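You operate a simulated robot arm through the tools that you are given. There is no shell and no other tool. Be economical: measure what you need, move in short steps, check, and stop when the job is done.

You run a simulated two-armed robot. Do the job below in one go: nothing can be reset, and whatever is moved stays where it is left.

Task
Shut the kettle cupboard door. Open the drawer for lids, take the orange duster and put it in the inside of the lid drawer and shut the lids again. Do these in any order.
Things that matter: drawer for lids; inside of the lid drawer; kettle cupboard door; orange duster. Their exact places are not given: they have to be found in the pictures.

Only the result counts: the job must be done as asked and must still hold three seconds after the hand-in. Knocking over, shifting, dropping, spilling or breaking anything else fails it. A push-on lid holds only when it is set on centred and level and pressed home; a screw cap is set on level and turned clockwise until tight.

Robot
Two 7-joint arms with two-finger parallel grippers on one trunk, on a base that drives. Base frame: it is fixed to the floor where the robot stands at the start and does not move with it; the origin is under the middle of the robot, x ahead of it, y to its left, z up. Readings come in mm, rad, newtons and seconds.
The left shoulder is at the start at [50, 165, 1080], the right one opposite. With the tool pointing down near the work surface each hand reaches from about 200 to 680 mm from the robot's upright axis, wherever it stands, measured 20 degrees to its own side. Places, roughly: drawer for lids [400, -1600, 500]; inside of the lid drawer [500, -1600, 500]; kettle cupboard door [600, 0, 500]; orange duster (8x6x4 cm) [-1700, -1500, 800]. Payload 3.91 kg a hand.
The tool frame of a hand sits at the grasp point between the pads (the TCP): z along the fingers, y along the line on which they close. The tips reach 30 mm beyond it. The gripper opens to 110 mm. The fingers are 20 mm wide and 10 mm thick; the gripper's body (48 by 112 mm) begins 55 mm behind the TCP.
Orientation is told as [roll, pitch, yaw] about the base's x, y, z axes, in that order, counted from this pose: with the fingers straight down and closing along the base's y, the tool's x points along the base's -x, its y along +y and its z along -z.

Tools
- The arms move only by the tool move_arm. It takes "left_targets", "right_targets" or both (then of equal length, played together; a hand with none holds still); each is a list that holds one entry, the list of rows, each a list of 7 numbers: the shift along the tool's x, y, z in cm, then the turn, a rotation vector about the tool's x, y, z in rad, then the opening, from 0 (shut) to 1 (fully open). In form: [[[tx, ty, tz, rx, ry, rz, grip], ...]]. A call has 1 to 10 rows; each row shifts and turns the commanded pose from where the row before left it, along the tool's axes as they then stand. A row lasts 0.2 s, in which the tool goes at most 50 mm and 0.15 rad; a call with a longer step from one row to the next is refused whole, and so is a gripper value outside its range. Where a pose cannot be reached the arm comes as near as it can. A force on the tool above 40 N (or 10 N above the force at the start of the call, whichever is more), or a blocked arm, ends the call early, and 0.2 s more pass. Each finger travels about 45 mm/s and halts on what it meets, pressing with about 42 N; the grip force reading is that of the motor and also rises with nothing between the fingers. The clock runs only during rows and for 0.2 s after the last one: add rows that do not move to give the fingers time. The reply holds the time, the measured pose of the TCP, the force on the tool along the base axes, the opening and the grip force, in the units named above and with some noise, with the torque about the TCP (base axes, N m) and any sound that the robot's microphone picked up.
- Cameras (640 x 400 px; columns grow to the right, rows downward): "scene" is now at [118.6, -5.1, 1249.8]; the picture's right is [-0.04, -1.00, 0.00], its down [-0.56, 0.02, -0.83] and it looks along [0.83, -0.04, -0.56] (base axes); focal length 286 px, centre (320, 200). "left" rides on the left gripper at [72, -17, -103] in its tool frame; the picture's right is [0.23, 0.97, 0.00], its down [-0.76, 0.18, -0.62] and it looks along [-0.61, 0.14, 0.78] (tool axes); focal length 222 px, centre (320, 200). "right" rides on the right gripper at [72, 17, -103] in its tool frame; the picture's right is [-0.23, 0.97, 0.00], its down [-0.76, -0.18, -0.62] and it looks along [-0.61, -0.14, 0.78] (tool axes); focal length 222 px, centre (320, 200).
- grab_frame(camera): a new picture of that camera. No time passes.
- slide_trunk(by): slides the trunk up (or, below 0, down) by that many mm; the arms and the scene camera ride with it, the base frame stays. It gives what a move gives, with no picture.
- base_move(legs): drives the robot by 1 to 6 legs, each [ahead, left, turn to the left] in mm, mm and rad, along the robot's own axes; the way and the turn of a leg run together, so that a leg with both is an arc; at most 1500 mm and 3.142 rad a leg. The arms and the cameras ride along, it lands a little off, and it stops where it bumps. It gives what a move gives.
- turn_head(pan, tilt): turns the head with the scene camera to pan (to the left, within 1.396 rad either way) and tilt (down, from -0.506 to 1.204), counted from straight ahead of the robot. It gives what a move gives.
- measure_at(camera, pixels): there is no depth. For up to 12 entries [column, row, z] of the newest picture of that camera ("zoom" is the newest enlarged one), the place [x, y] in the base frame at which the ray of that pixel passes the height z, good to about 2 mm. No time passes.
- inspect(camera, box): a new picture of the part [left, top, right, bottom] of that camera's present view, enlarged. No time passes.
- sign_off(): hands the job in; it is judged then, once.

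Go step by step. Measure first, check grasps and placings, and put right what went wrong. The budget is 110 turns and 100 pictures, counting those below and the enlarged ones. Unless the task says otherwise, let go and move clear before handing in, and close with one line.

The tools are called after ">>>" as name(argument=value, ...) on one line, values as JSON. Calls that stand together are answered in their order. move_arm: Moves the arms, as the interface text tells. Its arguments: {"type":"object","properties":{"left_targets":{"type":"array","items":{"type":"array","items":{"type":"array","items":{"type":"number"}}}},"right_targets":{"type":"array","items":{"type":"array","items":{"type":"array","items":{"type":"number"}}}}},"required":[]} The other tools are called the same way: slide_trunk (by) slides the trunk up or down; base_move (legs) drives the base; turn_head (pan, tilt) turns the head that bears the scene camera; grab_frame (camera) takes a picture; measure_at (camera, pixels) gives the place at which the rays of pixels pass given heights; inspect (camera, box) takes an enlarged picture of a part of a camera's view; sign_off () hands the job in.

At the start:

```text
t: 0.0
left_position: [552.4, 214.6, 954.2]
left_tcp_rot: [0.001, 0.0, -0.001]
left_contact_force: [0.6, 0.6, 0.2]
left_wrist_torque: [-0.01, -0.03, 0.02]
left_width: 110.0
left_grasp_force: 0.1
right_position: [555.0, -161.5, 975.6]
right_tcp_rot: [-0.001, 0.001, 0.0]
right_contact_force: [-0.2, -0.6, -0.3]
right_wrist_torque: [0.0, -0.01, -0.01]
right_width: 109.9
right_grasp_force: 0.1
trunk travel left (down, up): [-300.0, 203.0]
robot x, y, heading: [-0.7, 1.5, 0.007]
head pan, tilt: [-0.044, 0.599]
```

scene: 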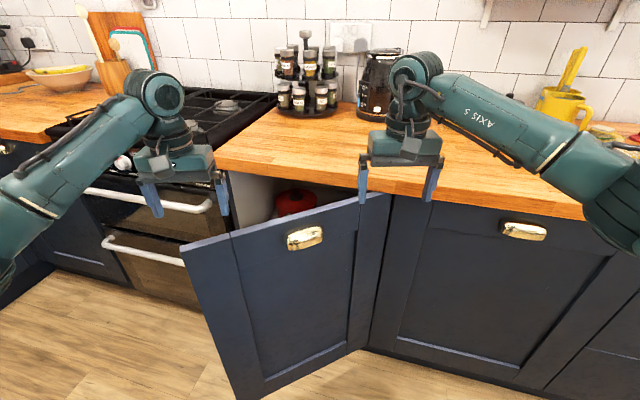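
right: 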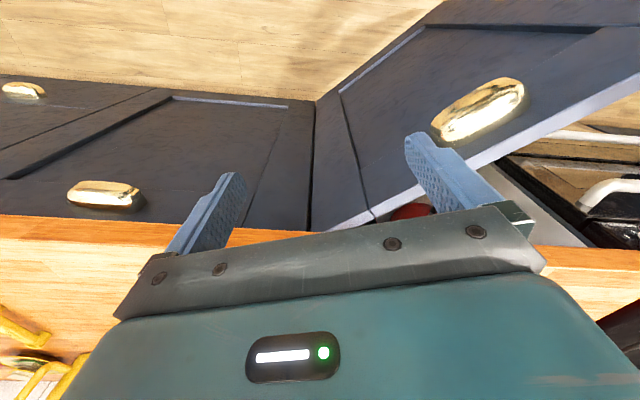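
left: 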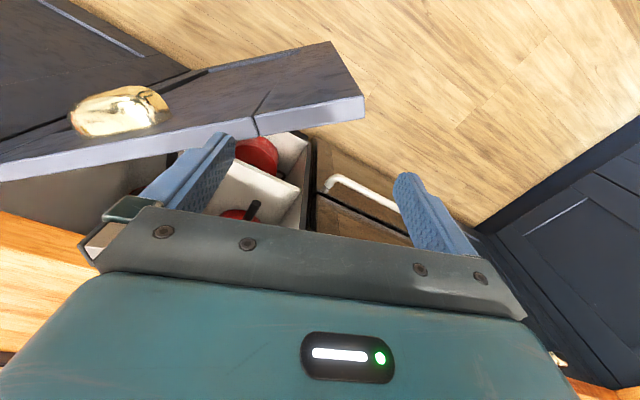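

The picture shows the cupboard door ajar, hinge near (390,195) and free edge near (180,245). I'll measure its top corners and look around for the other items.

>>> measure_at(camera="scene", pixels=[[182, 247, 715], [388, 197, 715], [305, 238, 600], [524, 230, 640], [237, 398, 100], [347, 353, 100], [215, 165, 750], [580, 215, 750], [220, 170, 715]])

>>> turn_head(pan=-1.2, tilt=0.5)

>>> grab_frame(camera="scene")

```text
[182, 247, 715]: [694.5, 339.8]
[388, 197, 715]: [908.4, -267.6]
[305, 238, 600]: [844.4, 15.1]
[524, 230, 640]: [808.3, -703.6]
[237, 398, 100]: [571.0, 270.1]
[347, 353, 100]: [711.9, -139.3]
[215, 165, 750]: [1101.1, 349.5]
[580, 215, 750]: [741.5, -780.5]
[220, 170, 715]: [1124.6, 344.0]
```

```text
t: 1.4
left_position: [552.9, 213.4, 954.7]
left_tcp_rot: [0.001, -0.001, 0.0]
left_contact_force: [0.2, 0.0, -0.2]
left_wrist_torque: [0.01, 0.02, 0.01]
left_width: 110.3
left_grasp_force: 0.0
right_position: [554.1, -161.2, 976.2]
right_tcp_rot: [0.001, 0.0, 0.0]
right_contact_force: [-0.6, 0.4, 0.6]
right_wrist_torque: [0.0, -0.01, 0.02]
right_width: 109.8
right_grasp_force: 0.1
trunk travel left (down, up): [-300.0, 203.0]
robot x, y, heading: [-0.0, -2.7, -0.0]
head pan, tilt: [-1.201, 0.499]
```

```text
96 pictures are left
```

scene: 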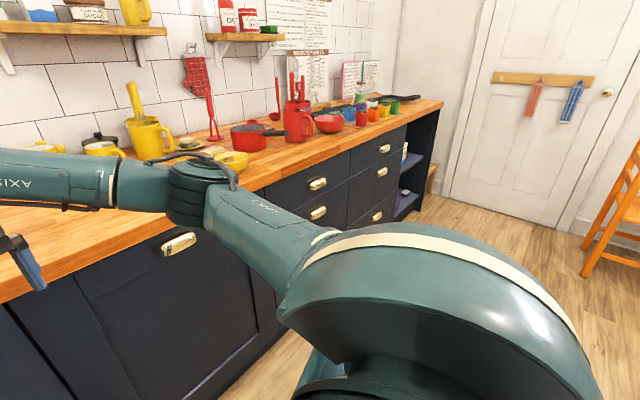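

The counter runs slanted to the robot. I'll look back at the door up close and also look left/behind for the duster.

>>> turn_head(pan=0.0, tilt=0.75)

>>> grab_frame(camera="scene")

>>> inspect(camera="scene", box=[160, 120, 420, 360])

```text
t: 2.8
left_position: [553.5, 214.3, 955.9]
left_tcp_rot: [-0.002, 0.001, 0.0]
left_contact_force: [0.1, 0.0, -0.5]
left_wrist_torque: [-0.01, 0.03, -0.02]
left_width: 110.2
left_grasp_force: 0.2
right_position: [554.8, -161.1, 974.9]
right_tcp_rot: [0.0, -0.001, 0.0]
right_contact_force: [0.9, -0.1, -0.3]
right_wrist_torque: [-0.01, 0.05, 0.03]
right_width: 110.0
right_grasp_force: 0.0
trunk travel left (down, up): [-300.0, 203.0]
robot x, y, heading: [3.1, -0.1, 0.007]
head pan, tilt: [0.0, 0.75]
```

```text
95 pictures are left
```

scene: 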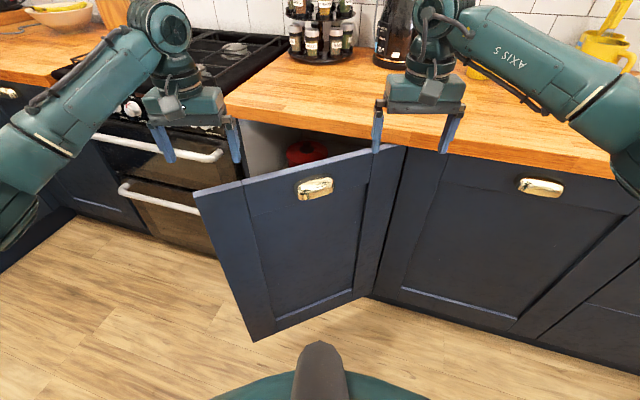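

```text
1.67 times, centred on (290, 240) of scene
```

zoom: 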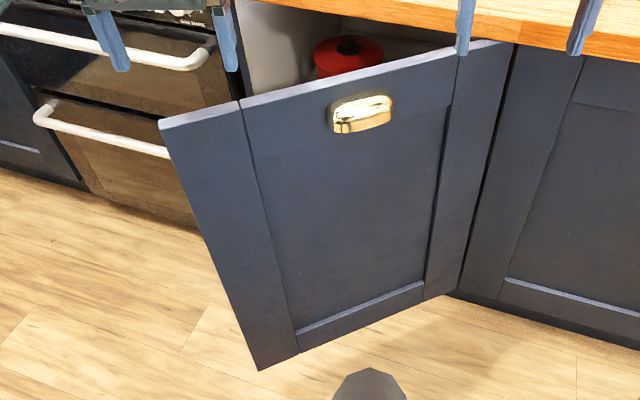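

The door spans from free edge (194,192)-(255,340) to hinge (405,147)-(372,292). I'll measure these at candidate heights.

>>> measure_at(camera="scene", pixels=[[194, 192, 700], [255, 341, 100], [255, 341, 130], [405, 147, 700], [372, 292, 100], [372, 292, 130], [225, 115, 750], [630, 178, 750], [315, 188, 620], [194, 192, 670], [405, 147, 670]])

>>> turn_head(pan=1.39, tilt=0.3)

>>> grab_frame(camera="scene")

```text
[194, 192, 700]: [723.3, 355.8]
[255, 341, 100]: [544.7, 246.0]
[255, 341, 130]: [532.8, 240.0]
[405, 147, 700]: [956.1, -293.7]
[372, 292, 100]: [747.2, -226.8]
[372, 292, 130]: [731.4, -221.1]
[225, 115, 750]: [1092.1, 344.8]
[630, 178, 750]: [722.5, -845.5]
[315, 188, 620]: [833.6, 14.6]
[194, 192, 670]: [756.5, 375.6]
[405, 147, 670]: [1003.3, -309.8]
```

```text
t: 4.3
left_position: [552.3, 215.5, 956.4]
left_tcp_rot: [0.003, 0.0, 0.0]
left_contact_force: [-0.2, 0.9, -0.2]
left_wrist_torque: [0.01, 0.02, -0.03]
left_width: 110.2
left_grasp_force: 0.2
right_position: [554.4, -161.2, 974.9]
right_tcp_rot: [0.0, -0.001, -0.001]
right_contact_force: [-0.5, 0.4, 0.5]
right_wrist_torque: [-0.04, 0.0, 0.02]
right_width: 109.9
right_grasp_force: 0.1
trunk travel left (down, up): [-300.0, 203.0]
robot x, y, heading: [-4.7, -3.2, -0.001]
head pan, tilt: [1.389, 0.3]
```

```text
93 pictures are left
```

scene: 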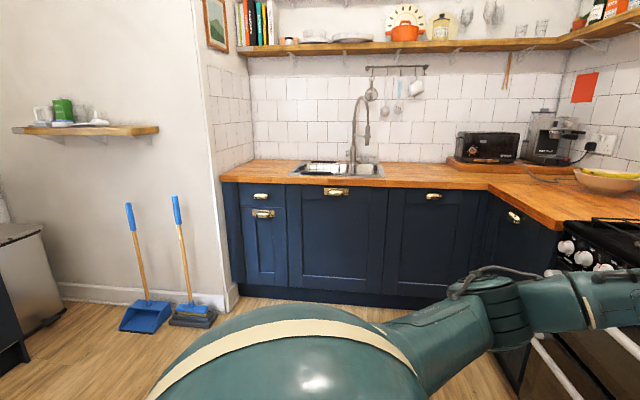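

Vertical consistency says the worktop is really about z≈900 and the door top about 860: hinge ≈(704,-207), free edge ≈(541,247). I'll tilt the left hand forward with fingers shut, draw the right hand back, then back up and lower the hand in front of the door.

>>> move_arm(left_targets=[[[0, 0, 0, 0, -0.14, 0, 0.6], [0, 0, 0, 0, -0.14, 0, 0.3], [0, 0, 0, 0, -0.14, 0, 0], [0, 0, 0, 0, -0.14, 0, 0], [0, 0, 0, 0, -0.14, 0, 0], [0, 0, 0, 0, -0.14, 0, 0], [0, 0, 0, 0, -0.14, 0, 0], [0, 0, 0, 0, -0.14, 0, 0], [0, 0, 0, 0, -0.14, 0, 0], [0, 0, 0, 0, 0, 0, 0]]], right_targets=[[[2, 0, 0, 0, 0, 0, 1], [2, 0, 0, 0, 0, 0, 1], [2, 0, 0, 0, 0, 0, 1], [2, 0, 0, 0, 0, 0, 1], [2, 0, 0, 0, 0, 0, 1], [2, 0, 0, 0, 0, 0, 1], [2, 0, -1, 0, 0, 0, 1], [2, 0, -1, 0, 0, 0, 1], [0, 0, -1, 0, 0, 0, 1], [0, 0, 0, 0, 0, 0, 1]]])

>>> base_move(legs=[[-150, 0, 0]])

```text
t: 6.5
left_position: [553.2, 214.8, 955.2]
left_tcp_rot: [0.0, -1.262, 0.002]
left_contact_force: [0.1, -0.6, 0.2]
left_wrist_torque: [0.0, 0.0, 0.0]
left_width: 0.0
left_grasp_force: 37.6
right_position: [394.1, -159.2, 1006.0]
right_tcp_rot: [0.001, 0.0, -0.001]
right_contact_force: [0.6, -0.4, 0.2]
right_wrist_torque: [0.02, 0.04, 0.0]
right_width: 109.9
right_grasp_force: 0.0
trunk travel left (down, up): [-300.0, 203.0]
robot x, y, heading: [0.6, 1.1, 0.0]
head pan, tilt: [1.389, 0.3]
```

```text
t: 7.9
left_position: [406.5, 216.0, 956.0]
left_tcp_rot: [0.001, -1.26, 0.004]
left_contact_force: [0.4, 1.6, -0.5]
left_wrist_torque: [0.0, 0.01, 0.01]
left_width: 0.2
left_grasp_force: 37.9
right_position: [249.2, -159.5, 1006.3]
right_tcp_rot: [0.0, 0.0, 0.001]
right_contact_force: [-0.1, 0.6, 0.4]
right_wrist_torque: [0.0, -0.03, 0.02]
right_width: 109.9
right_grasp_force: 0.0
trunk travel left (down, up): [-300.0, 203.0]
robot x, y, heading: [-145.3, -0.4, 0.006]
head pan, tilt: [1.389, 0.3]
```

Left hand is clear in front of the door; lower it 25 cm.

>>> move_arm(left_targets=[[[2.38, 0, 0.765, 0, 0, 0, 0], [2.38, 0, 0.765, 0, 0, 0, 0], [2.38, 0, 0.765, 0, 0, 0, 0], [2.38, 0, 0.765, 0, 0, 0, 0], [2.38, 0, 0.765, 0, 0, 0, 0], [2.38, 0, 0.765, 0, 0, 0, 0], [2.38, 0, 0.765, 0, 0, 0, 0], [2.38, 0, 0.765, 0, 0, 0, 0], [2.38, 0, 0.765, 0, 0, 0, 0], [2.38, 0, 0.765, 0, 0, 0, 0]]])

>>> turn_head(pan=0.2, tilt=0.75)

>>> grab_frame(camera="scene")

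```text
t: 10.1
left_position: [407.9, 216.3, 705.0]
left_tcp_rot: [0.002, -1.261, 0.0]
left_contact_force: [-0.6, 0.3, 0.3]
left_wrist_torque: [-0.02, 0.02, -0.01]
left_width: 0.0
left_grasp_force: 38.0
right_position: [248.8, -159.9, 1006.6]
right_tcp_rot: [-0.002, 0.0, 0.001]
right_contact_force: [-0.2, 0.2, 0.1]
right_wrist_torque: [-0.01, 0.01, 0.04]
right_width: 110.3
right_grasp_force: 0.0
trunk travel left (down, up): [-300.0, 203.0]
robot x, y, heading: [-148.6, -2.7, 0.005]
head pan, tilt: [1.389, 0.3]
```

```text
t: 11.4
left_position: [407.1, 215.4, 705.3]
left_tcp_rot: [0.002, -1.26, 0.002]
left_contact_force: [-0.8, -0.6, 0.1]
left_wrist_torque: [0.0, -0.02, -0.04]
left_width: 0.0
left_grasp_force: 37.1
right_position: [250.6, -158.8, 1005.8]
right_tcp_rot: [-0.001, 0.0, 0.002]
right_contact_force: [0.4, 0.1, -0.6]
right_wrist_torque: [0.03, -0.03, 0.01]
right_width: 109.9
right_grasp_force: 0.0
trunk travel left (down, up): [-300.0, 203.0]
robot x, y, heading: [-145.4, -1.4, 0.001]
head pan, tilt: [0.201, 0.75]
```

```text
92 pictures are left
```

scene: 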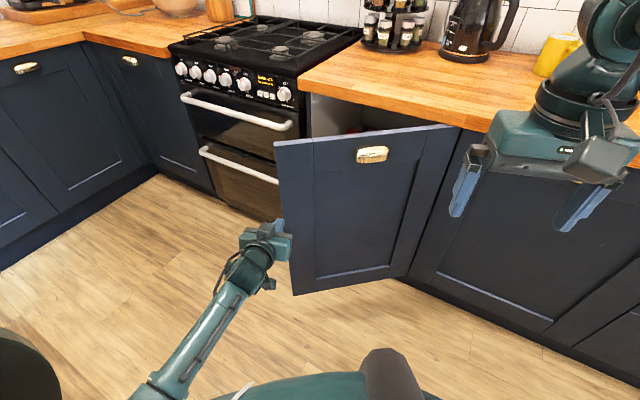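

The fingertip sits just before the door's free edge; I'll shift right 40 mm for overlap and drive ahead, watching the door.

>>> base_move(legs=[[0, -40, 0], [200, 0, 0]])

>>> grab_frame(camera="scene")

```text
t: 13.5
left_position: [606.9, 178.2, 703.5]
left_tcp_rot: [0.0, -1.259, 0.006]
left_contact_force: [0.2, -0.5, -0.3]
left_wrist_torque: [0.01, 0.0, -0.01]
left_width: 0.0
left_grasp_force: 37.8
right_position: [450.6, -196.3, 1005.9]
right_tcp_rot: [0.0, 0.001, 0.005]
right_contact_force: [0.1, -0.6, -0.8]
right_wrist_torque: [-0.02, 0.02, 0.0]
right_width: 110.0
right_grasp_force: 0.1
trunk travel left (down, up): [-300.0, 203.0]
robot x, y, heading: [53.3, -42.5, 0.014]
head pan, tilt: [0.201, 0.75]
```

```text
91 pictures are left
```

scene: 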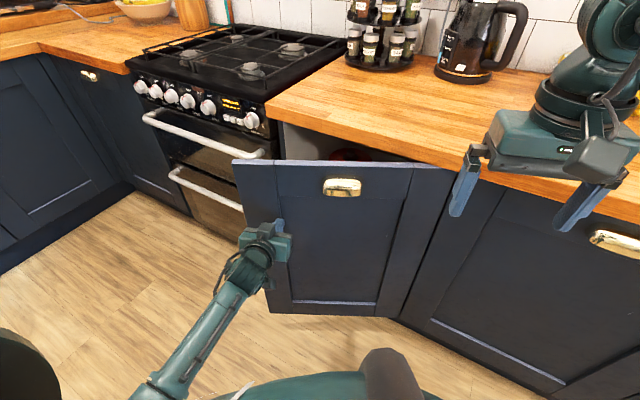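

The door is swinging in under the fingertip (280,230). Continue ahead.

>>> base_move(legs=[[150, 0, 0]])

>>> grab_frame(camera="scene")

```text
t: 14.9
left_position: [752.9, 181.0, 703.4]
left_tcp_rot: [0.0, -1.26, 0.01]
left_contact_force: [-0.3, 0.5, 0.1]
left_wrist_torque: [0.03, -0.03, 0.0]
left_width: 0.3
left_grasp_force: 37.8
right_position: [597.8, -194.8, 1007.4]
right_tcp_rot: [0.0, 0.001, 0.006]
right_contact_force: [-0.2, -0.5, 0.2]
right_wrist_torque: [0.03, 0.02, 0.03]
right_width: 110.2
right_grasp_force: 0.0
trunk travel left (down, up): [-300.0, 203.0]
robot x, y, heading: [201.6, -38.6, 0.005]
head pan, tilt: [0.201, 0.75]
```

```text
90 pictures are left
```

scene: 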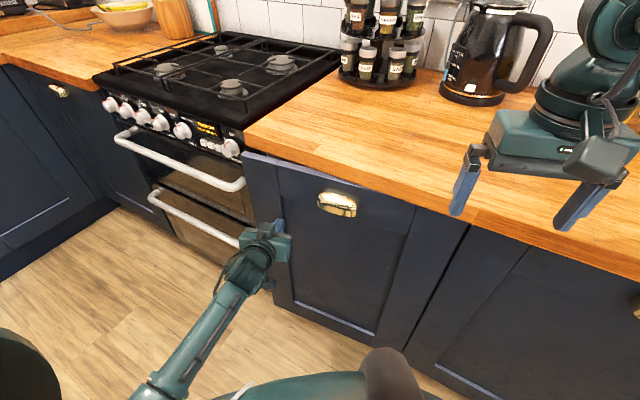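

Nearly closed. I'll finish with small arm pushes forward, which stop on force.

>>> move_arm(left_targets=[[[-0.306, 0, 0.952, 0, 0, 0, 0], [-0.306, 0, 0.952, 0, 0, 0, 0], [-0.306, 0, 0.952, 0, 0, 0, 0], [-0.306, 0, 0.952, 0, 0, 0, 0], [-0.306, 0, 0.952, 0, 0, 0, 0], [-0.306, 0, 0.952, 0, 0, 0, 0], [-0.306, 0, 0.952, 0, 0, 0, 0], [-0.306, 0, 0.952, 0, 0, 0, 0]]])

>>> grab_frame(camera="scene")

```text
t: 16.2
left_position: [805.1, 182.0, 705.1]
left_tcp_rot: [0.003, -1.26, 0.009]
left_contact_force: [-18.9, 0.6, 8.5]
left_wrist_torque: [-0.04, -0.26, -0.12]
left_width: 0.0
left_grasp_force: 38.0
right_position: [596.1, -193.7, 1008.9]
right_tcp_rot: [0.0, -0.003, 0.009]
right_contact_force: [-0.6, 1.0, -0.4]
right_wrist_torque: [0.0, -0.02, 0.0]
right_width: 110.1
right_grasp_force: 0.0
trunk travel left (down, up): [-300.0, 203.0]
robot x, y, heading: [203.0, -38.1, 0.012]
head pan, tilt: [0.201, 0.75]
stopped in row 6 (left hand): the force on the tool passed its limit (the readings are from after the stop); the commanded pose is now the measured one
```

```text
89 pictures are left
```

scene: 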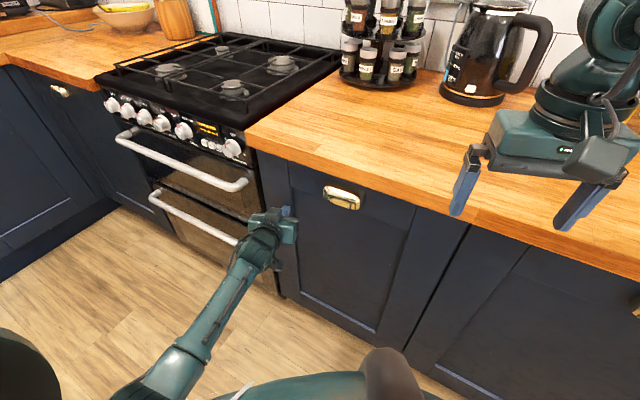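

The door met its stop (force, flush). Back away, raise the left hand and look behind for the duster.

>>> base_move(legs=[[-500, 0, 0], [0, 0, -2.4]])

>>> turn_head(pan=0.0, tilt=0.35)

>>> grab_frame(camera="scene")

```text
t: 24.9
left_position: [-609.0, -599.7, 702.3]
left_tcp_rot: [0.002, -1.255, -2.429]
left_contact_force: [0.1, 0.2, -0.1]
left_wrist_torque: [-0.01, 0.05, 0.03]
left_width: 0.0
left_grasp_force: 37.7
right_position: [-693.5, -178.6, 1007.1]
right_tcp_rot: [0.0, 0.001, -2.427]
right_contact_force: [0.2, 0.4, 0.1]
right_wrist_torque: [0.03, 0.01, 0.01]
right_width: 109.9
right_grasp_force: 0.1
trunk travel left (down, up): [-300.0, 203.0]
robot x, y, heading: [-293.0, -38.9, -2.425]
head pan, tilt: [0.201, 0.75]
```

```text
t: 25.8
left_position: [-608.8, -599.3, 702.4]
left_tcp_rot: [0.0, -1.254, -2.428]
left_contact_force: [0.3, -1.1, 0.0]
left_wrist_torque: [-0.02, -0.02, 0.02]
left_width: 0.2
left_grasp_force: 37.3
right_position: [-694.1, -178.3, 1006.4]
right_tcp_rot: [0.001, 0.0, -2.428]
right_contact_force: [0.3, 0.3, -0.1]
right_wrist_torque: [0.01, 0.03, 0.01]
right_width: 109.9
right_grasp_force: 0.2
trunk travel left (down, up): [-300.0, 203.0]
robot x, y, heading: [-293.3, -41.2, -2.43]
head pan, tilt: [0.0, 0.351]
```

```text
88 pictures are left
```

scene: 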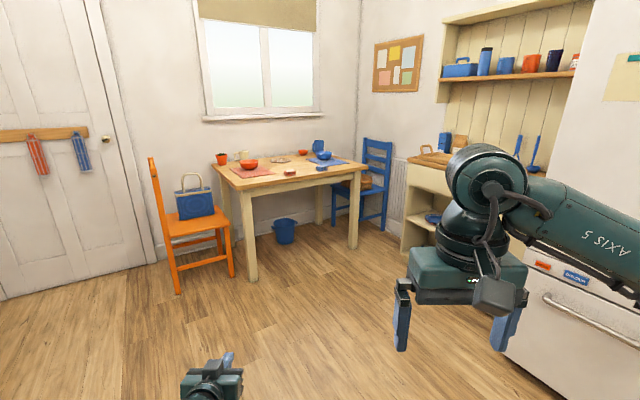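

A table with items stands ahead at (210–370, 150–180). Zooming there.

>>> inspect(camera="scene", box=[200, 130, 400, 255])

>>> inspect(camera="scene", box=[400, 100, 560, 200])

```text
3.20 times, centred on (300, 192) of scene
```

zoom: 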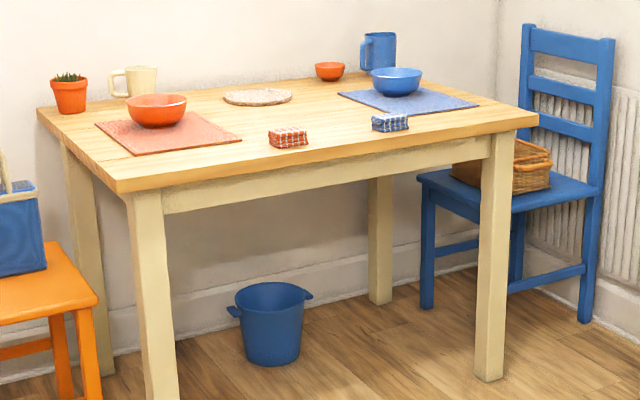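

```text
4.00 times, centred on (480, 150) of scene
```

zoom: 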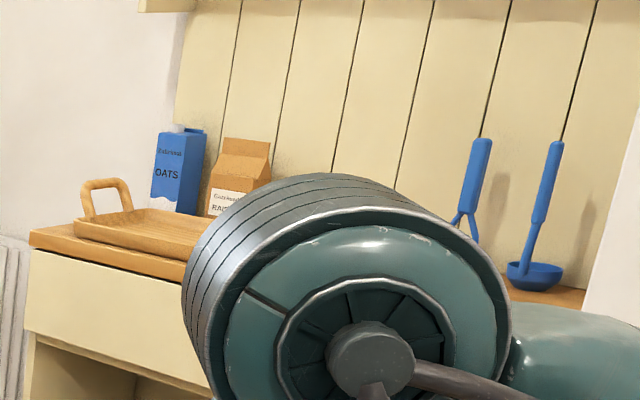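

The orange checked folded cloth is at zoom (288,138), near the table's front edge; the blue one beside it. Measure.

>>> inspect(camera="scene", box=[200, 130, 400, 255])

>>> measure_at(camera="zoom", pixels=[[288, 138, 770], [288, 148, 750], [115, 190, 750], [538, 122, 750], [40, 112, 750], [146, 398, 0], [488, 380, 0], [390, 123, 770], [170, 154, 750], [100, 375, 0]])

```text
3.20 times, centred on (300, 192) of scene
```

zoom: 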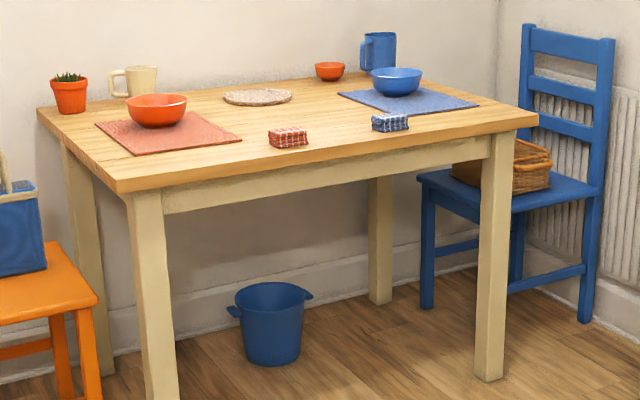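

```text
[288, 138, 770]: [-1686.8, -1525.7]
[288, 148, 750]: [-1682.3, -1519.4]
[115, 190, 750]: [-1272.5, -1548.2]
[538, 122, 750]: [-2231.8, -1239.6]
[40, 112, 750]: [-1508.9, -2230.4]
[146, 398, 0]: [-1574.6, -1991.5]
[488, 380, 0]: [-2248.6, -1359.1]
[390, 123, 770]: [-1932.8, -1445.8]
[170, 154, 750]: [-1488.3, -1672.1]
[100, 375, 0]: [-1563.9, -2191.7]
```

The orange duster is ≈(-1687,-1526), table edge direction ≈17.8° off axis; I want to face it at heading ≈-1.88. First raise the left hand, then drive near.

>>> move_arm(left_targets=[[[-3, 0, -1.4, 0, 0, 0, 0], [-3, 0, -1.4, 0, 0, 0, 0], [-3, 0, -1.4, 0, 0, 0, 0], [-3, 0, -1.4, 0, 0, 0, 0], [-3, 0, -1.4, 0, 0, 0, 0], [-3, 0, -1.4, 0, 0, 0, 0], [-3, 0, -1.4, 0, 0, 0, 0], [-3, 0, -1.4, 0, 0, 0, 0], [-3, 0, -1.4, 0, 0, 0, 0], [-3, 0, -1.4, 0, 0, 0, 0]]])

>>> base_move(legs=[[1160, 80, 0], [0, 0, 0.548]])

>>> turn_head(pan=0.0, tilt=0.6)

>>> grab_frame(camera="scene")

```text
t: 27.9
left_position: [-578.5, -574.5, 1030.5]
left_tcp_rot: [0.0, -1.256, -2.43]
left_contact_force: [0.0, -0.3, 0.0]
left_wrist_torque: [-0.02, 0.03, -0.01]
left_width: 0.0
left_grasp_force: 37.9
right_position: [-693.9, -177.5, 1007.1]
right_tcp_rot: [-0.001, 0.001, -2.428]
right_contact_force: [1.0, -0.3, 0.3]
right_wrist_torque: [-0.01, 0.0, 0.02]
right_width: 110.2
right_grasp_force: 0.0
trunk travel left (down, up): [-300.0, 203.0]
robot x, y, heading: [-289.3, -41.1, -2.421]
head pan, tilt: [0.0, 0.351]
```

```text
t: 35.3
left_position: [-1082.9, -1457.4, 1030.5]
left_tcp_rot: [-0.001, -1.253, -1.891]
left_contact_force: [-0.6, 0.4, 0.8]
left_wrist_torque: [0.01, 0.0, 0.02]
left_width: 0.0
left_grasp_force: 38.2
right_position: [-1384.3, -1176.0, 1005.8]
right_tcp_rot: [-0.001, 0.001, -1.891]
right_contact_force: [-0.7, 0.2, -0.2]
right_wrist_torque: [-0.01, 0.0, 0.01]
right_width: 109.9
right_grasp_force: 0.1
trunk travel left (down, up): [-300.0, 203.0]
robot x, y, heading: [-1106.9, -851.8, -1.897]
head pan, tilt: [0.0, 0.351]
```

```text
t: 36.1
left_position: [-1081.6, -1457.4, 1028.8]
left_tcp_rot: [0.001, -1.255, -1.892]
left_contact_force: [-0.2, 0.6, 0.5]
left_wrist_torque: [0.04, 0.02, -0.01]
left_width: 0.2
left_grasp_force: 37.3
right_position: [-1384.6, -1176.9, 1006.0]
right_tcp_rot: [-0.001, -0.001, -1.89]
right_contact_force: [0.4, 0.1, 0.0]
right_wrist_torque: [0.01, -0.01, 0.02]
right_width: 109.9
right_grasp_force: 0.1
trunk travel left (down, up): [-300.0, 203.0]
robot x, y, heading: [-1111.6, -855.0, -1.89]
head pan, tilt: [0.0, 0.6]
```

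```text
84 pictures are left
```

scene: 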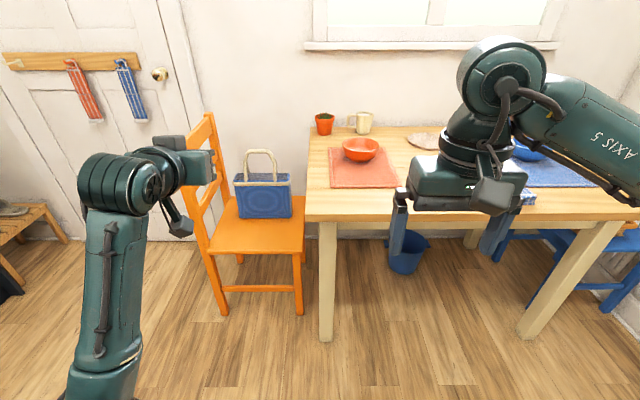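

Shift right 162 mm then ahead 200 mm, then use the right wrist camera.

>>> base_move(legs=[[0, -162, 0], [250, 0, 0]])

>>> grab_frame(camera="right")

>>> grab_frame(camera="scene")

```text
t: 38.9
left_position: [-1315.7, -1639.5, 1029.2]
left_tcp_rot: [0.002, -1.255, -1.891]
left_contact_force: [0.3, -0.2, 0.0]
left_wrist_torque: [0.01, 0.02, -0.02]
left_width: 0.1
left_grasp_force: 37.8
right_position: [-1619.1, -1359.6, 1006.0]
right_tcp_rot: [-0.002, 0.001, -1.891]
right_contact_force: [0.1, 0.1, -0.6]
right_wrist_torque: [0.0, -0.01, 0.01]
right_width: 110.0
right_grasp_force: 0.0
trunk travel left (down, up): [-300.0, 203.0]
robot x, y, heading: [-1339.3, -1034.4, -1.887]
head pan, tilt: [0.0, 0.6]
```

```text
83 pictures are left
```

right: 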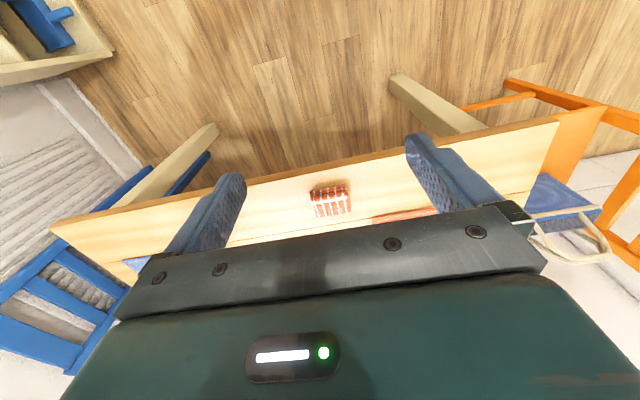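

```text
82 pictures are left
```

scene: 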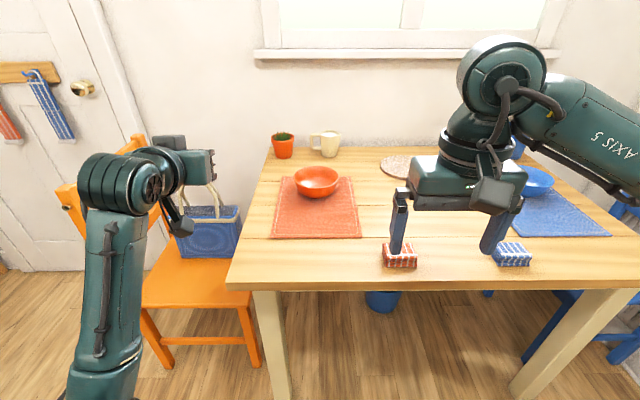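

The duster is visible at scene (400,255). Measure its top and bottom.

>>> measure_at(camera="scene", pixels=[[384, 243, 790], [415, 243, 790], [417, 255, 790], [385, 257, 790], [386, 268, 750], [417, 267, 750], [235, 283, 750], [640, 275, 750], [512, 255, 770]])

>>> inspect(camera="scene", box=[350, 210, 450, 290])

>>> measure_at(camera="right", pixels=[[310, 190, 790], [347, 184, 790], [352, 212, 790], [314, 217, 790], [331, 201, 790]])

```text
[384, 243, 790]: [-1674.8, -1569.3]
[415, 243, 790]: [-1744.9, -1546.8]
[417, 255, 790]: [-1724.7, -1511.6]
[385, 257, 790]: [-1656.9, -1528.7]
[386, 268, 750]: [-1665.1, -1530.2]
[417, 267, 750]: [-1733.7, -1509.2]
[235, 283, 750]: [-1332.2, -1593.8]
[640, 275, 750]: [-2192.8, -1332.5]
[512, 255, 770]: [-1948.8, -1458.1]
```

```text
5.00 times, centred on (400, 250) of scene
```

zoom: 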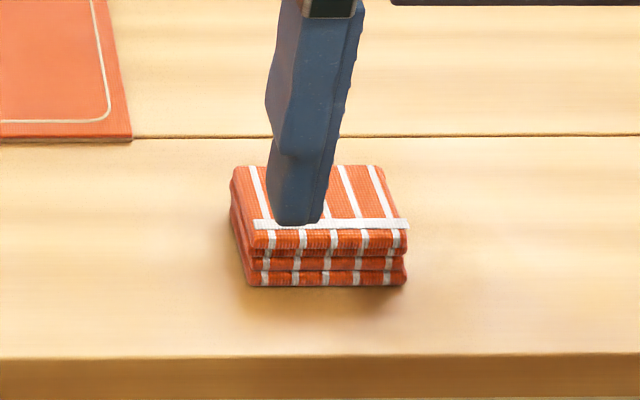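

```text
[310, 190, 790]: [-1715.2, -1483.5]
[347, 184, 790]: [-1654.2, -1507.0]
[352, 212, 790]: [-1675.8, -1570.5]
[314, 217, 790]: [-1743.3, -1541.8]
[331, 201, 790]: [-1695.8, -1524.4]
```

Duster centre ≈(-1697,-1529), aligned with the hand. Move above it (18.6 cm ahead, 2.1 cm right) and partly down.

>>> move_arm(right_targets=[[[-3.1, -0.35, 0, 0, 0, 0, 1], [-3.1, -0.35, 0, 0, 0, 0, 1], [-3.1, -0.35, 0, 0, 0, 0, 1], [-3.1, -0.35, 0, 0, 0, 0, 1], [-3.1, -0.35, 0, 0, 0, 0, 1], [-3.1, -0.31, 0, 0, 0, 0, 1], [0, 0, 4, 0, 0, 0, 1], [0, 0, 4, 0, 0, 0, 1], [0, 0, 4, 0, 0, 0, 1], [0, 0, 0, 0, 0, 0, 1]]])

>>> grab_frame(camera="right")

>>> grab_frame(camera="scene")

```text
t: 41.1
left_position: [-1316.4, -1639.4, 1029.2]
left_tcp_rot: [0.0, -1.255, -1.892]
left_contact_force: [0.3, -0.2, 0.1]
left_wrist_torque: [-0.01, -0.01, 0.02]
left_width: 0.0
left_grasp_force: 38.1
right_position: [-1695.9, -1530.0, 887.1]
right_tcp_rot: [0.0, 0.0, -1.891]
right_contact_force: [0.3, 0.0, -0.1]
right_wrist_torque: [0.01, 0.0, -0.06]
right_width: 110.0
right_grasp_force: 0.0
trunk travel left (down, up): [-300.0, 203.0]
robot x, y, heading: [-1340.7, -1033.3, -1.889]
head pan, tilt: [0.0, 0.6]
```

```text
80 pictures are left
```

right: 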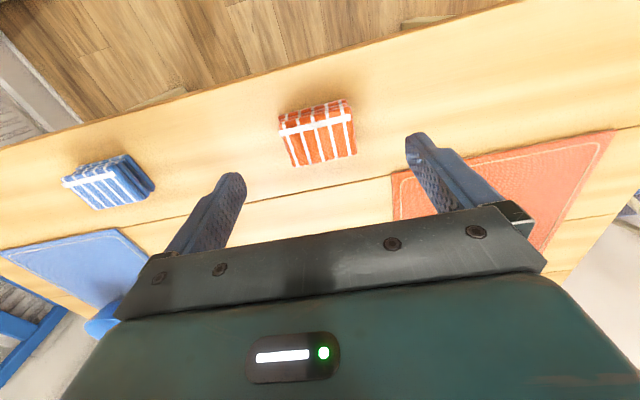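

```text
79 pictures are left
```

scene: 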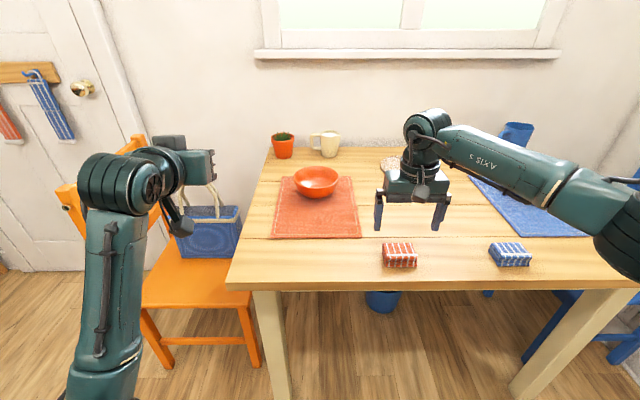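

Re-measure the duster from the wrist camera at this closer view.

>>> measure_at(camera="right", pixels=[[280, 133, 790], [352, 120, 790], [291, 166, 790], [357, 155, 790], [279, 113, 752], [346, 100, 752]])

>>> measure_at(camera="scene", pixels=[[382.6, 243.6, 790], [412.4, 243.2, 790], [417.6, 259, 790], [386, 259, 790], [385.6, 267.4, 750], [417, 267, 750]])

```text
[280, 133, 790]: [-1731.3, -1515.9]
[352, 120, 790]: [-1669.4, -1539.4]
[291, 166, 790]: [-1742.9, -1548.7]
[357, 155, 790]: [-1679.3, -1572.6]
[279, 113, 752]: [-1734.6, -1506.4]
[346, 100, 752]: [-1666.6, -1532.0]
```

```text
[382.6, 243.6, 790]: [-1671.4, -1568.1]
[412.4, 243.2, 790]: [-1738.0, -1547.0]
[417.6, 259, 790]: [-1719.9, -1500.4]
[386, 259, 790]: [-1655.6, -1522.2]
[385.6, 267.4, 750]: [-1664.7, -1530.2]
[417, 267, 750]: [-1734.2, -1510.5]
```

Refined centre ≈(-1703,-1539). Adjust 1.2 cm ahead, 0.4 right, and descend so the tips stay ~7 mm above the table, then close.

>>> move_arm(right_targets=[[[-1.2, -0.4, 2, 0, 0, 0, 1], [0, 0, 2, 0, 0, 0, 1], [0, 0, 2, 0, 0, 0, 1], [0, 0, 2, 0, 0, 0, 1], [0, 0, 1.9, 0, 0, 0, 1], [0, 0, 0, 0, 0, 0, 1], [0, 0, 0, 0, 0, 0, 1]]])

>>> grab_frame(camera="right")

>>> inspect(camera="scene", box=[350, 190, 470, 290])

```text
t: 42.7
left_position: [-1315.7, -1641.0, 1029.1]
left_tcp_rot: [0.0, -1.256, -1.892]
left_contact_force: [-0.5, 0.5, 0.7]
left_wrist_torque: [-0.02, 0.0, 0.0]
left_width: 0.0
left_grasp_force: 38.0
right_position: [-1705.5, -1537.8, 789.6]
right_tcp_rot: [0.001, 0.0, -1.891]
right_contact_force: [-0.3, 0.0, -0.3]
right_wrist_torque: [0.01, 0.02, 0.0]
right_width: 110.1
right_grasp_force: 0.2
trunk travel left (down, up): [-300.0, 203.0]
robot x, y, heading: [-1343.9, -1035.6, -1.885]
head pan, tilt: [0.0, 0.6]
```

```text
78 pictures are left
```

right: 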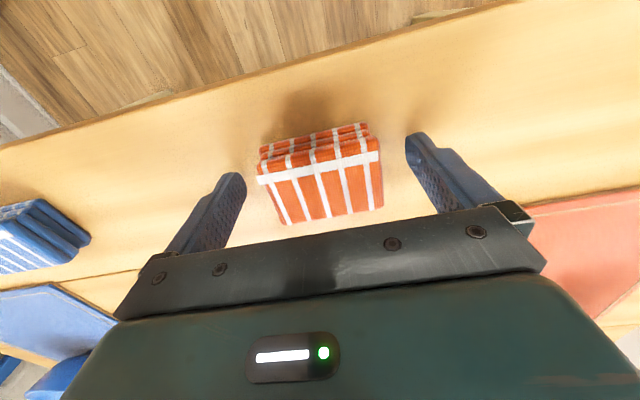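

```text
4.00 times, centred on (410, 240) of scene
```

zoom: 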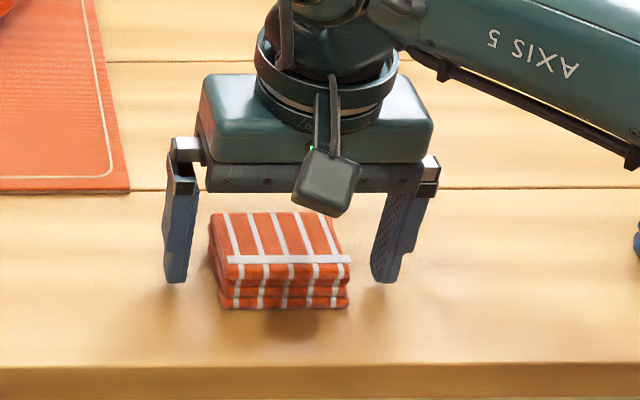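

Fingers straddle it; check depth alignment before closing.

>>> measure_at(camera="right", pixels=[[287, 224, 785], [382, 207, 785], [257, 182, 785], [379, 156, 785], [259, 150, 752], [366, 123, 752]])

>>> measure_at(camera="zoom", pixels=[[176, 283, 759], [384, 283, 759], [232, 309, 750], [347, 305, 750], [222, 213, 785], [330, 213, 785], [350, 258, 785], [228, 262, 785]])

```text
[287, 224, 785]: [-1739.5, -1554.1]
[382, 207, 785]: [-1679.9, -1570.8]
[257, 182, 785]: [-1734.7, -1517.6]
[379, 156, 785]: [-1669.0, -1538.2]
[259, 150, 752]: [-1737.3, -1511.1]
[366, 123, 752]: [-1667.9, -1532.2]
```

```text
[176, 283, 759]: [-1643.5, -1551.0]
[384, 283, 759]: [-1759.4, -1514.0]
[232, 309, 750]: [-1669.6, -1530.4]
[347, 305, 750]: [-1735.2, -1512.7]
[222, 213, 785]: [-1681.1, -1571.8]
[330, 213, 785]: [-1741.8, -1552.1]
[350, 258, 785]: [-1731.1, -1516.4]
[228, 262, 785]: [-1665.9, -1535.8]
```

Centred within a few mm. Close.

>>> move_arm(right_targets=[[[-0.4, 0, 0, 0, 0, 0, 0.8], [0, 0, 0, 0, 0, 0, 0.4], [0, 0, 0, 0, 0, 0, 0.2], [0, 0, 0, 0, 0, 0, 0.2], [0, 0, 0, 0, 0, 0, 0.2], [0, 0, 0, 0, 0, 0, 0.2]]])

>>> move_arm(right_targets=[[[0, 0, -2, 0, 0, 0, 0.2], [0, 0, -3, 0, 0, 0, 0.2], [0, 0, -3, 0, 0, 0, 0.2], [0, 0, -3, 0, 0, 0, 0.2], [0, 0, -3, 0, 0, 0, 0.2], [0, 0, -3, 0, 0, 0, 0.2], [0, 0, -3, 0, 0, 0, 0.2]]])

>>> grab_frame(camera="right")

```text
t: 44.1
left_position: [-1315.8, -1640.4, 1029.1]
left_tcp_rot: [0.001, -1.255, -1.892]
left_contact_force: [0.2, 0.1, -0.6]
left_wrist_torque: [-0.02, 0.03, 0.01]
left_width: 0.0
left_grasp_force: 37.3
right_position: [-1705.4, -1541.9, 789.0]
right_tcp_rot: [0.001, -0.001, -1.891]
right_contact_force: [0.5, -0.6, -0.6]
right_wrist_torque: [-0.02, -0.04, 0.0]
right_width: 72.7
right_grasp_force: 41.9
trunk travel left (down, up): [-300.0, 203.0]
robot x, y, heading: [-1345.2, -1031.7, -1.891]
head pan, tilt: [0.0, 0.6]
```

```text
t: 45.7
left_position: [-1315.2, -1639.1, 1029.3]
left_tcp_rot: [0.0, -1.254, -1.891]
left_contact_force: [-0.6, 0.3, 0.3]
left_wrist_torque: [-0.01, 0.03, -0.03]
left_width: 0.1
left_grasp_force: 38.4
right_position: [-1706.1, -1541.6, 988.5]
right_tcp_rot: [-0.001, 0.001, -1.891]
right_contact_force: [-0.1, -0.1, -0.3]
right_wrist_torque: [-0.01, 0.01, 0.0]
right_width: 72.7
right_grasp_force: 42.2
trunk travel left (down, up): [-300.0, 203.0]
robot x, y, heading: [-1347.5, -1033.5, -1.893]
head pan, tilt: [0.0, 0.6]
```

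```text
76 pictures are left
```

right: 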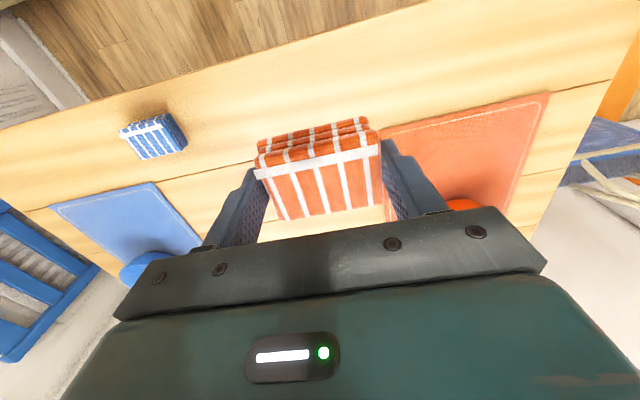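

Duster held (72.7 mm, lifts with the hand). Retract the hand, back off, turn and drive toward the drawers.

>>> move_arm(right_targets=[[[3, 0, -1, 0, 0, 0, 0.2], [3, 0, -1, 0, 0, 0, 0.2], [3, 0, -1, 0, 0, 0, 0.2], [3, 0, -1, 0, 0, 0, 0.2], [3, 0, -1, 0, 0, 0, 0.2], [3, 0, -1, 0, 0, 0, 0.2]]])

>>> base_move(legs=[[-300, 0, 0], [0, 0, 1.59], [830, -323, 0]])

>>> grab_frame(camera="scene")

```text
t: 47.1
left_position: [-1314.8, -1639.3, 1030.1]
left_tcp_rot: [0.001, -1.255, -1.892]
left_contact_force: [0.3, 0.6, -0.5]
left_wrist_torque: [0.0, 0.0, -0.02]
left_width: 0.0
left_grasp_force: 37.7
right_position: [-1649.5, -1370.4, 1048.3]
right_tcp_rot: [0.0, 0.001, -1.89]
right_contact_force: [0.7, -0.1, 0.8]
right_wrist_torque: [-0.01, 0.01, 0.0]
right_width: 73.0
right_grasp_force: 42.3
trunk travel left (down, up): [-300.0, 203.0]
robot x, y, heading: [-1343.3, -1035.0, -1.889]
head pan, tilt: [0.0, 0.6]
```

```text
t: 57.3
left_position: [45.0, -1270.1, 1029.2]
left_tcp_rot: [0.002, -1.256, -0.315]
left_contact_force: [-0.1, 0.1, 0.1]
left_wrist_torque: [0.01, 0.01, 0.0]
left_width: 0.0
left_grasp_force: 38.0
right_position: [-221.8, -1605.3, 1047.5]
right_tcp_rot: [-0.001, 0.0, -0.313]
right_contact_force: [-0.1, -0.5, 1.2]
right_wrist_torque: [-0.02, -0.02, 0.02]
right_width: 72.7
right_grasp_force: 41.9
trunk travel left (down, up): [-300.0, 203.0]
robot x, y, heading: [-561.6, -1299.2, -0.316]
head pan, tilt: [0.0, 0.6]
```

```text
75 pictures are left
```

scene: 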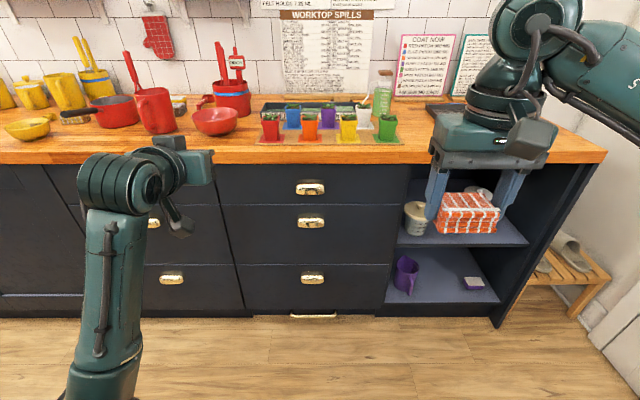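

Two drawer columns are visible: handles at (310,187),(310,222),(312,278),(313,315) and (153,222),(172,278). Zoom for labels.

>>> inspect(camera="scene", box=[200, 150, 420, 330])

>>> inspect(camera="scene", box=[0, 150, 240, 330])

>>> inspect(camera="scene", box=[240, 0, 500, 140])

```text
2.22 times, centred on (310, 240) of scene
```

zoom: 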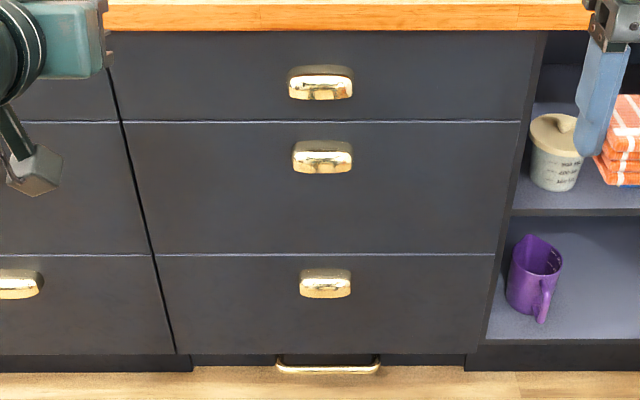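

```text
2.22 times, centred on (120, 240) of scene
```

zoom: 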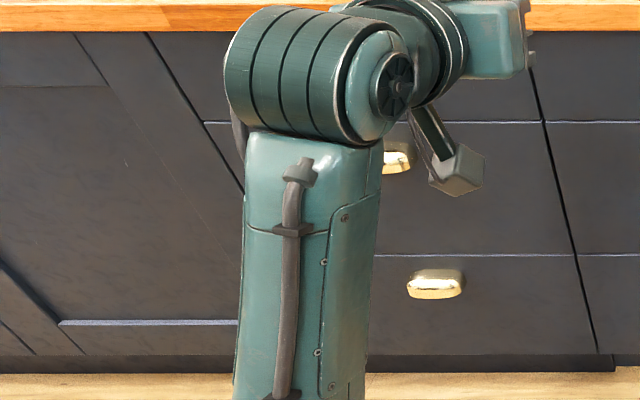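

```text
2.46 times, centred on (370, 70) of scene
```

zoom: 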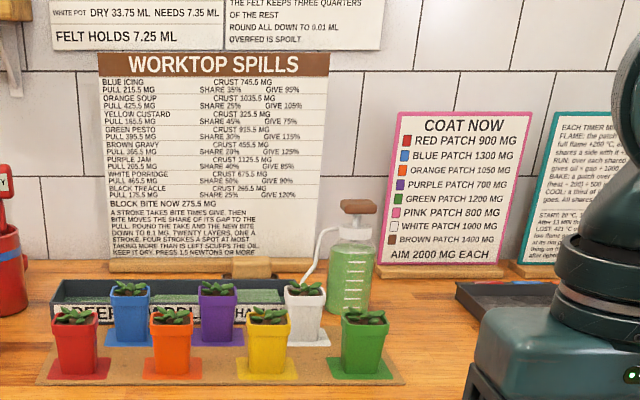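

No labels here. I'll compute where each drawer front lies against the hint (400,-1600,500).

>>> grab_frame(camera="scene")

>>> measure_at(camera="scene", pixels=[[310, 187, 800], [310, 222, 650], [312, 278, 400], [313, 315, 80], [153, 222, 650], [172, 278, 400], [217, 163, 860], [404, 163, 860], [245, 309, 100], [386, 309, 100], [300, 160, 900], [130, 200, 750]])

>>> turn_head(pan=-0.5, tilt=0.3)

>>> grab_frame(camera="scene")

```text
71 pictures are left
```

scene: 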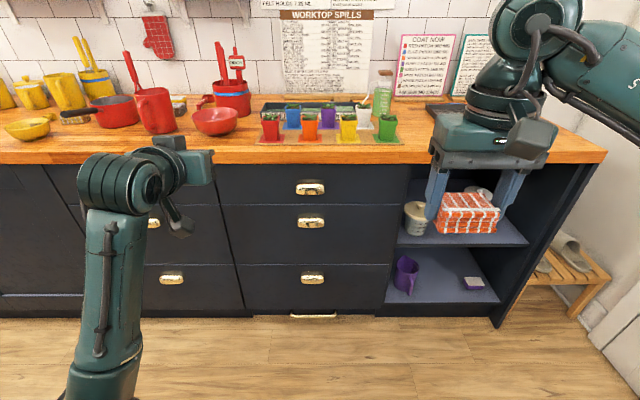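

```text
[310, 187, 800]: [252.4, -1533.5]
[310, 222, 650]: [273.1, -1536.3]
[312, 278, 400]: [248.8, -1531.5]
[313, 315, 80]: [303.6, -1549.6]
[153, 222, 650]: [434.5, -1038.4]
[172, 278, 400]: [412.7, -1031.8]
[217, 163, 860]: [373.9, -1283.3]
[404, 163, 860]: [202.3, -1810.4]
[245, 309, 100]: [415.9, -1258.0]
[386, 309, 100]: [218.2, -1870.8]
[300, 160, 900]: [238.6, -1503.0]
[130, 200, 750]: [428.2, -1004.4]
```

```text
t: 58.2
left_position: [44.8, -1269.8, 1029.7]
left_tcp_rot: [0.001, -1.255, -0.317]
left_contact_force: [-0.5, -0.6, 0.2]
left_wrist_torque: [0.01, -0.03, 0.0]
left_width: 0.2
left_grasp_force: 37.6
right_position: [-222.6, -1605.4, 1047.1]
right_tcp_rot: [0.0, -0.001, -0.315]
right_contact_force: [-0.3, 0.0, -0.3]
right_wrist_torque: [-0.01, 0.02, 0.02]
right_width: 72.6
right_grasp_force: 42.2
trunk travel left (down, up): [-300.0, 203.0]
robot x, y, heading: [-559.5, -1298.3, -0.32]
head pan, tilt: [-0.499, 0.3]
```

```text
70 pictures are left
```

scene: 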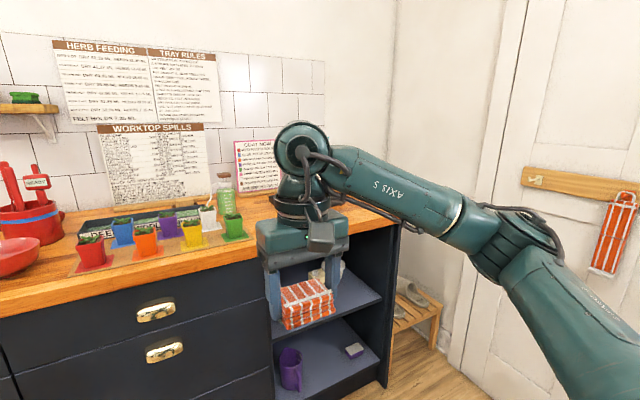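

The right column (y≈-1535) matches the hint; I need to tell which drawer. Look closer at the handles and posters.

>>> turn_head(pan=0.0, tilt=0.6)

>>> inspect(camera="scene", box=[280, 170, 340, 210])

>>> inspect(camera="scene", box=[270, 205, 360, 325])

>>> inspect(camera="left", box=[0, 0, 640, 400])

```text
t: 59.1
left_position: [44.8, -1269.2, 1030.3]
left_tcp_rot: [-0.001, -1.255, -0.316]
left_contact_force: [-0.8, -0.3, -0.9]
left_wrist_torque: [0.0, -0.02, -0.01]
left_width: 0.1
left_grasp_force: 37.2
right_position: [-221.3, -1605.5, 1047.1]
right_tcp_rot: [-0.001, 0.0, -0.314]
right_contact_force: [1.0, -0.4, -0.2]
right_wrist_torque: [0.03, 0.01, 0.0]
right_width: 72.8
right_grasp_force: 41.9
trunk travel left (down, up): [-300.0, 203.0]
robot x, y, heading: [-560.6, -1297.0, -0.311]
head pan, tilt: [0.0, 0.6]
```

```text
10.00 times, centred on (310, 190) of scene
```

zoom: 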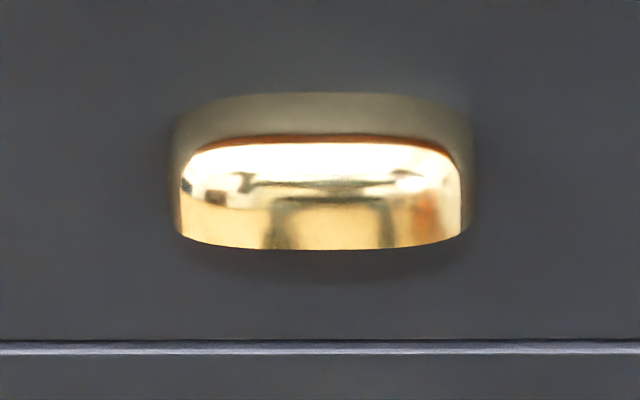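

```text
3.33 times, centred on (315, 265) of scene
```

zoom: 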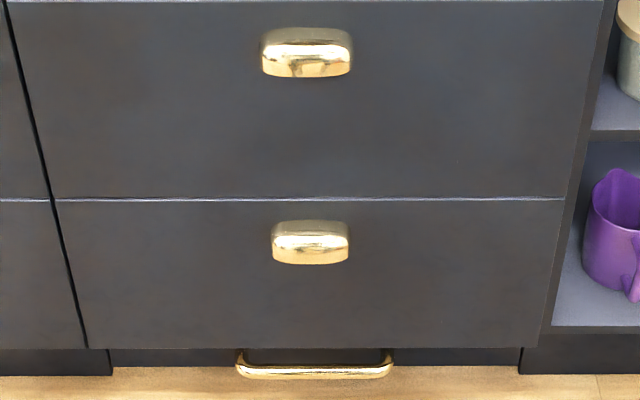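

```text
1.00 times, centred on (320, 200) of left
```

zoom: 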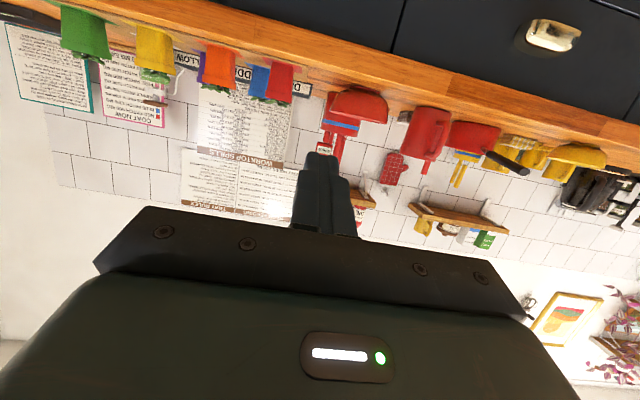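

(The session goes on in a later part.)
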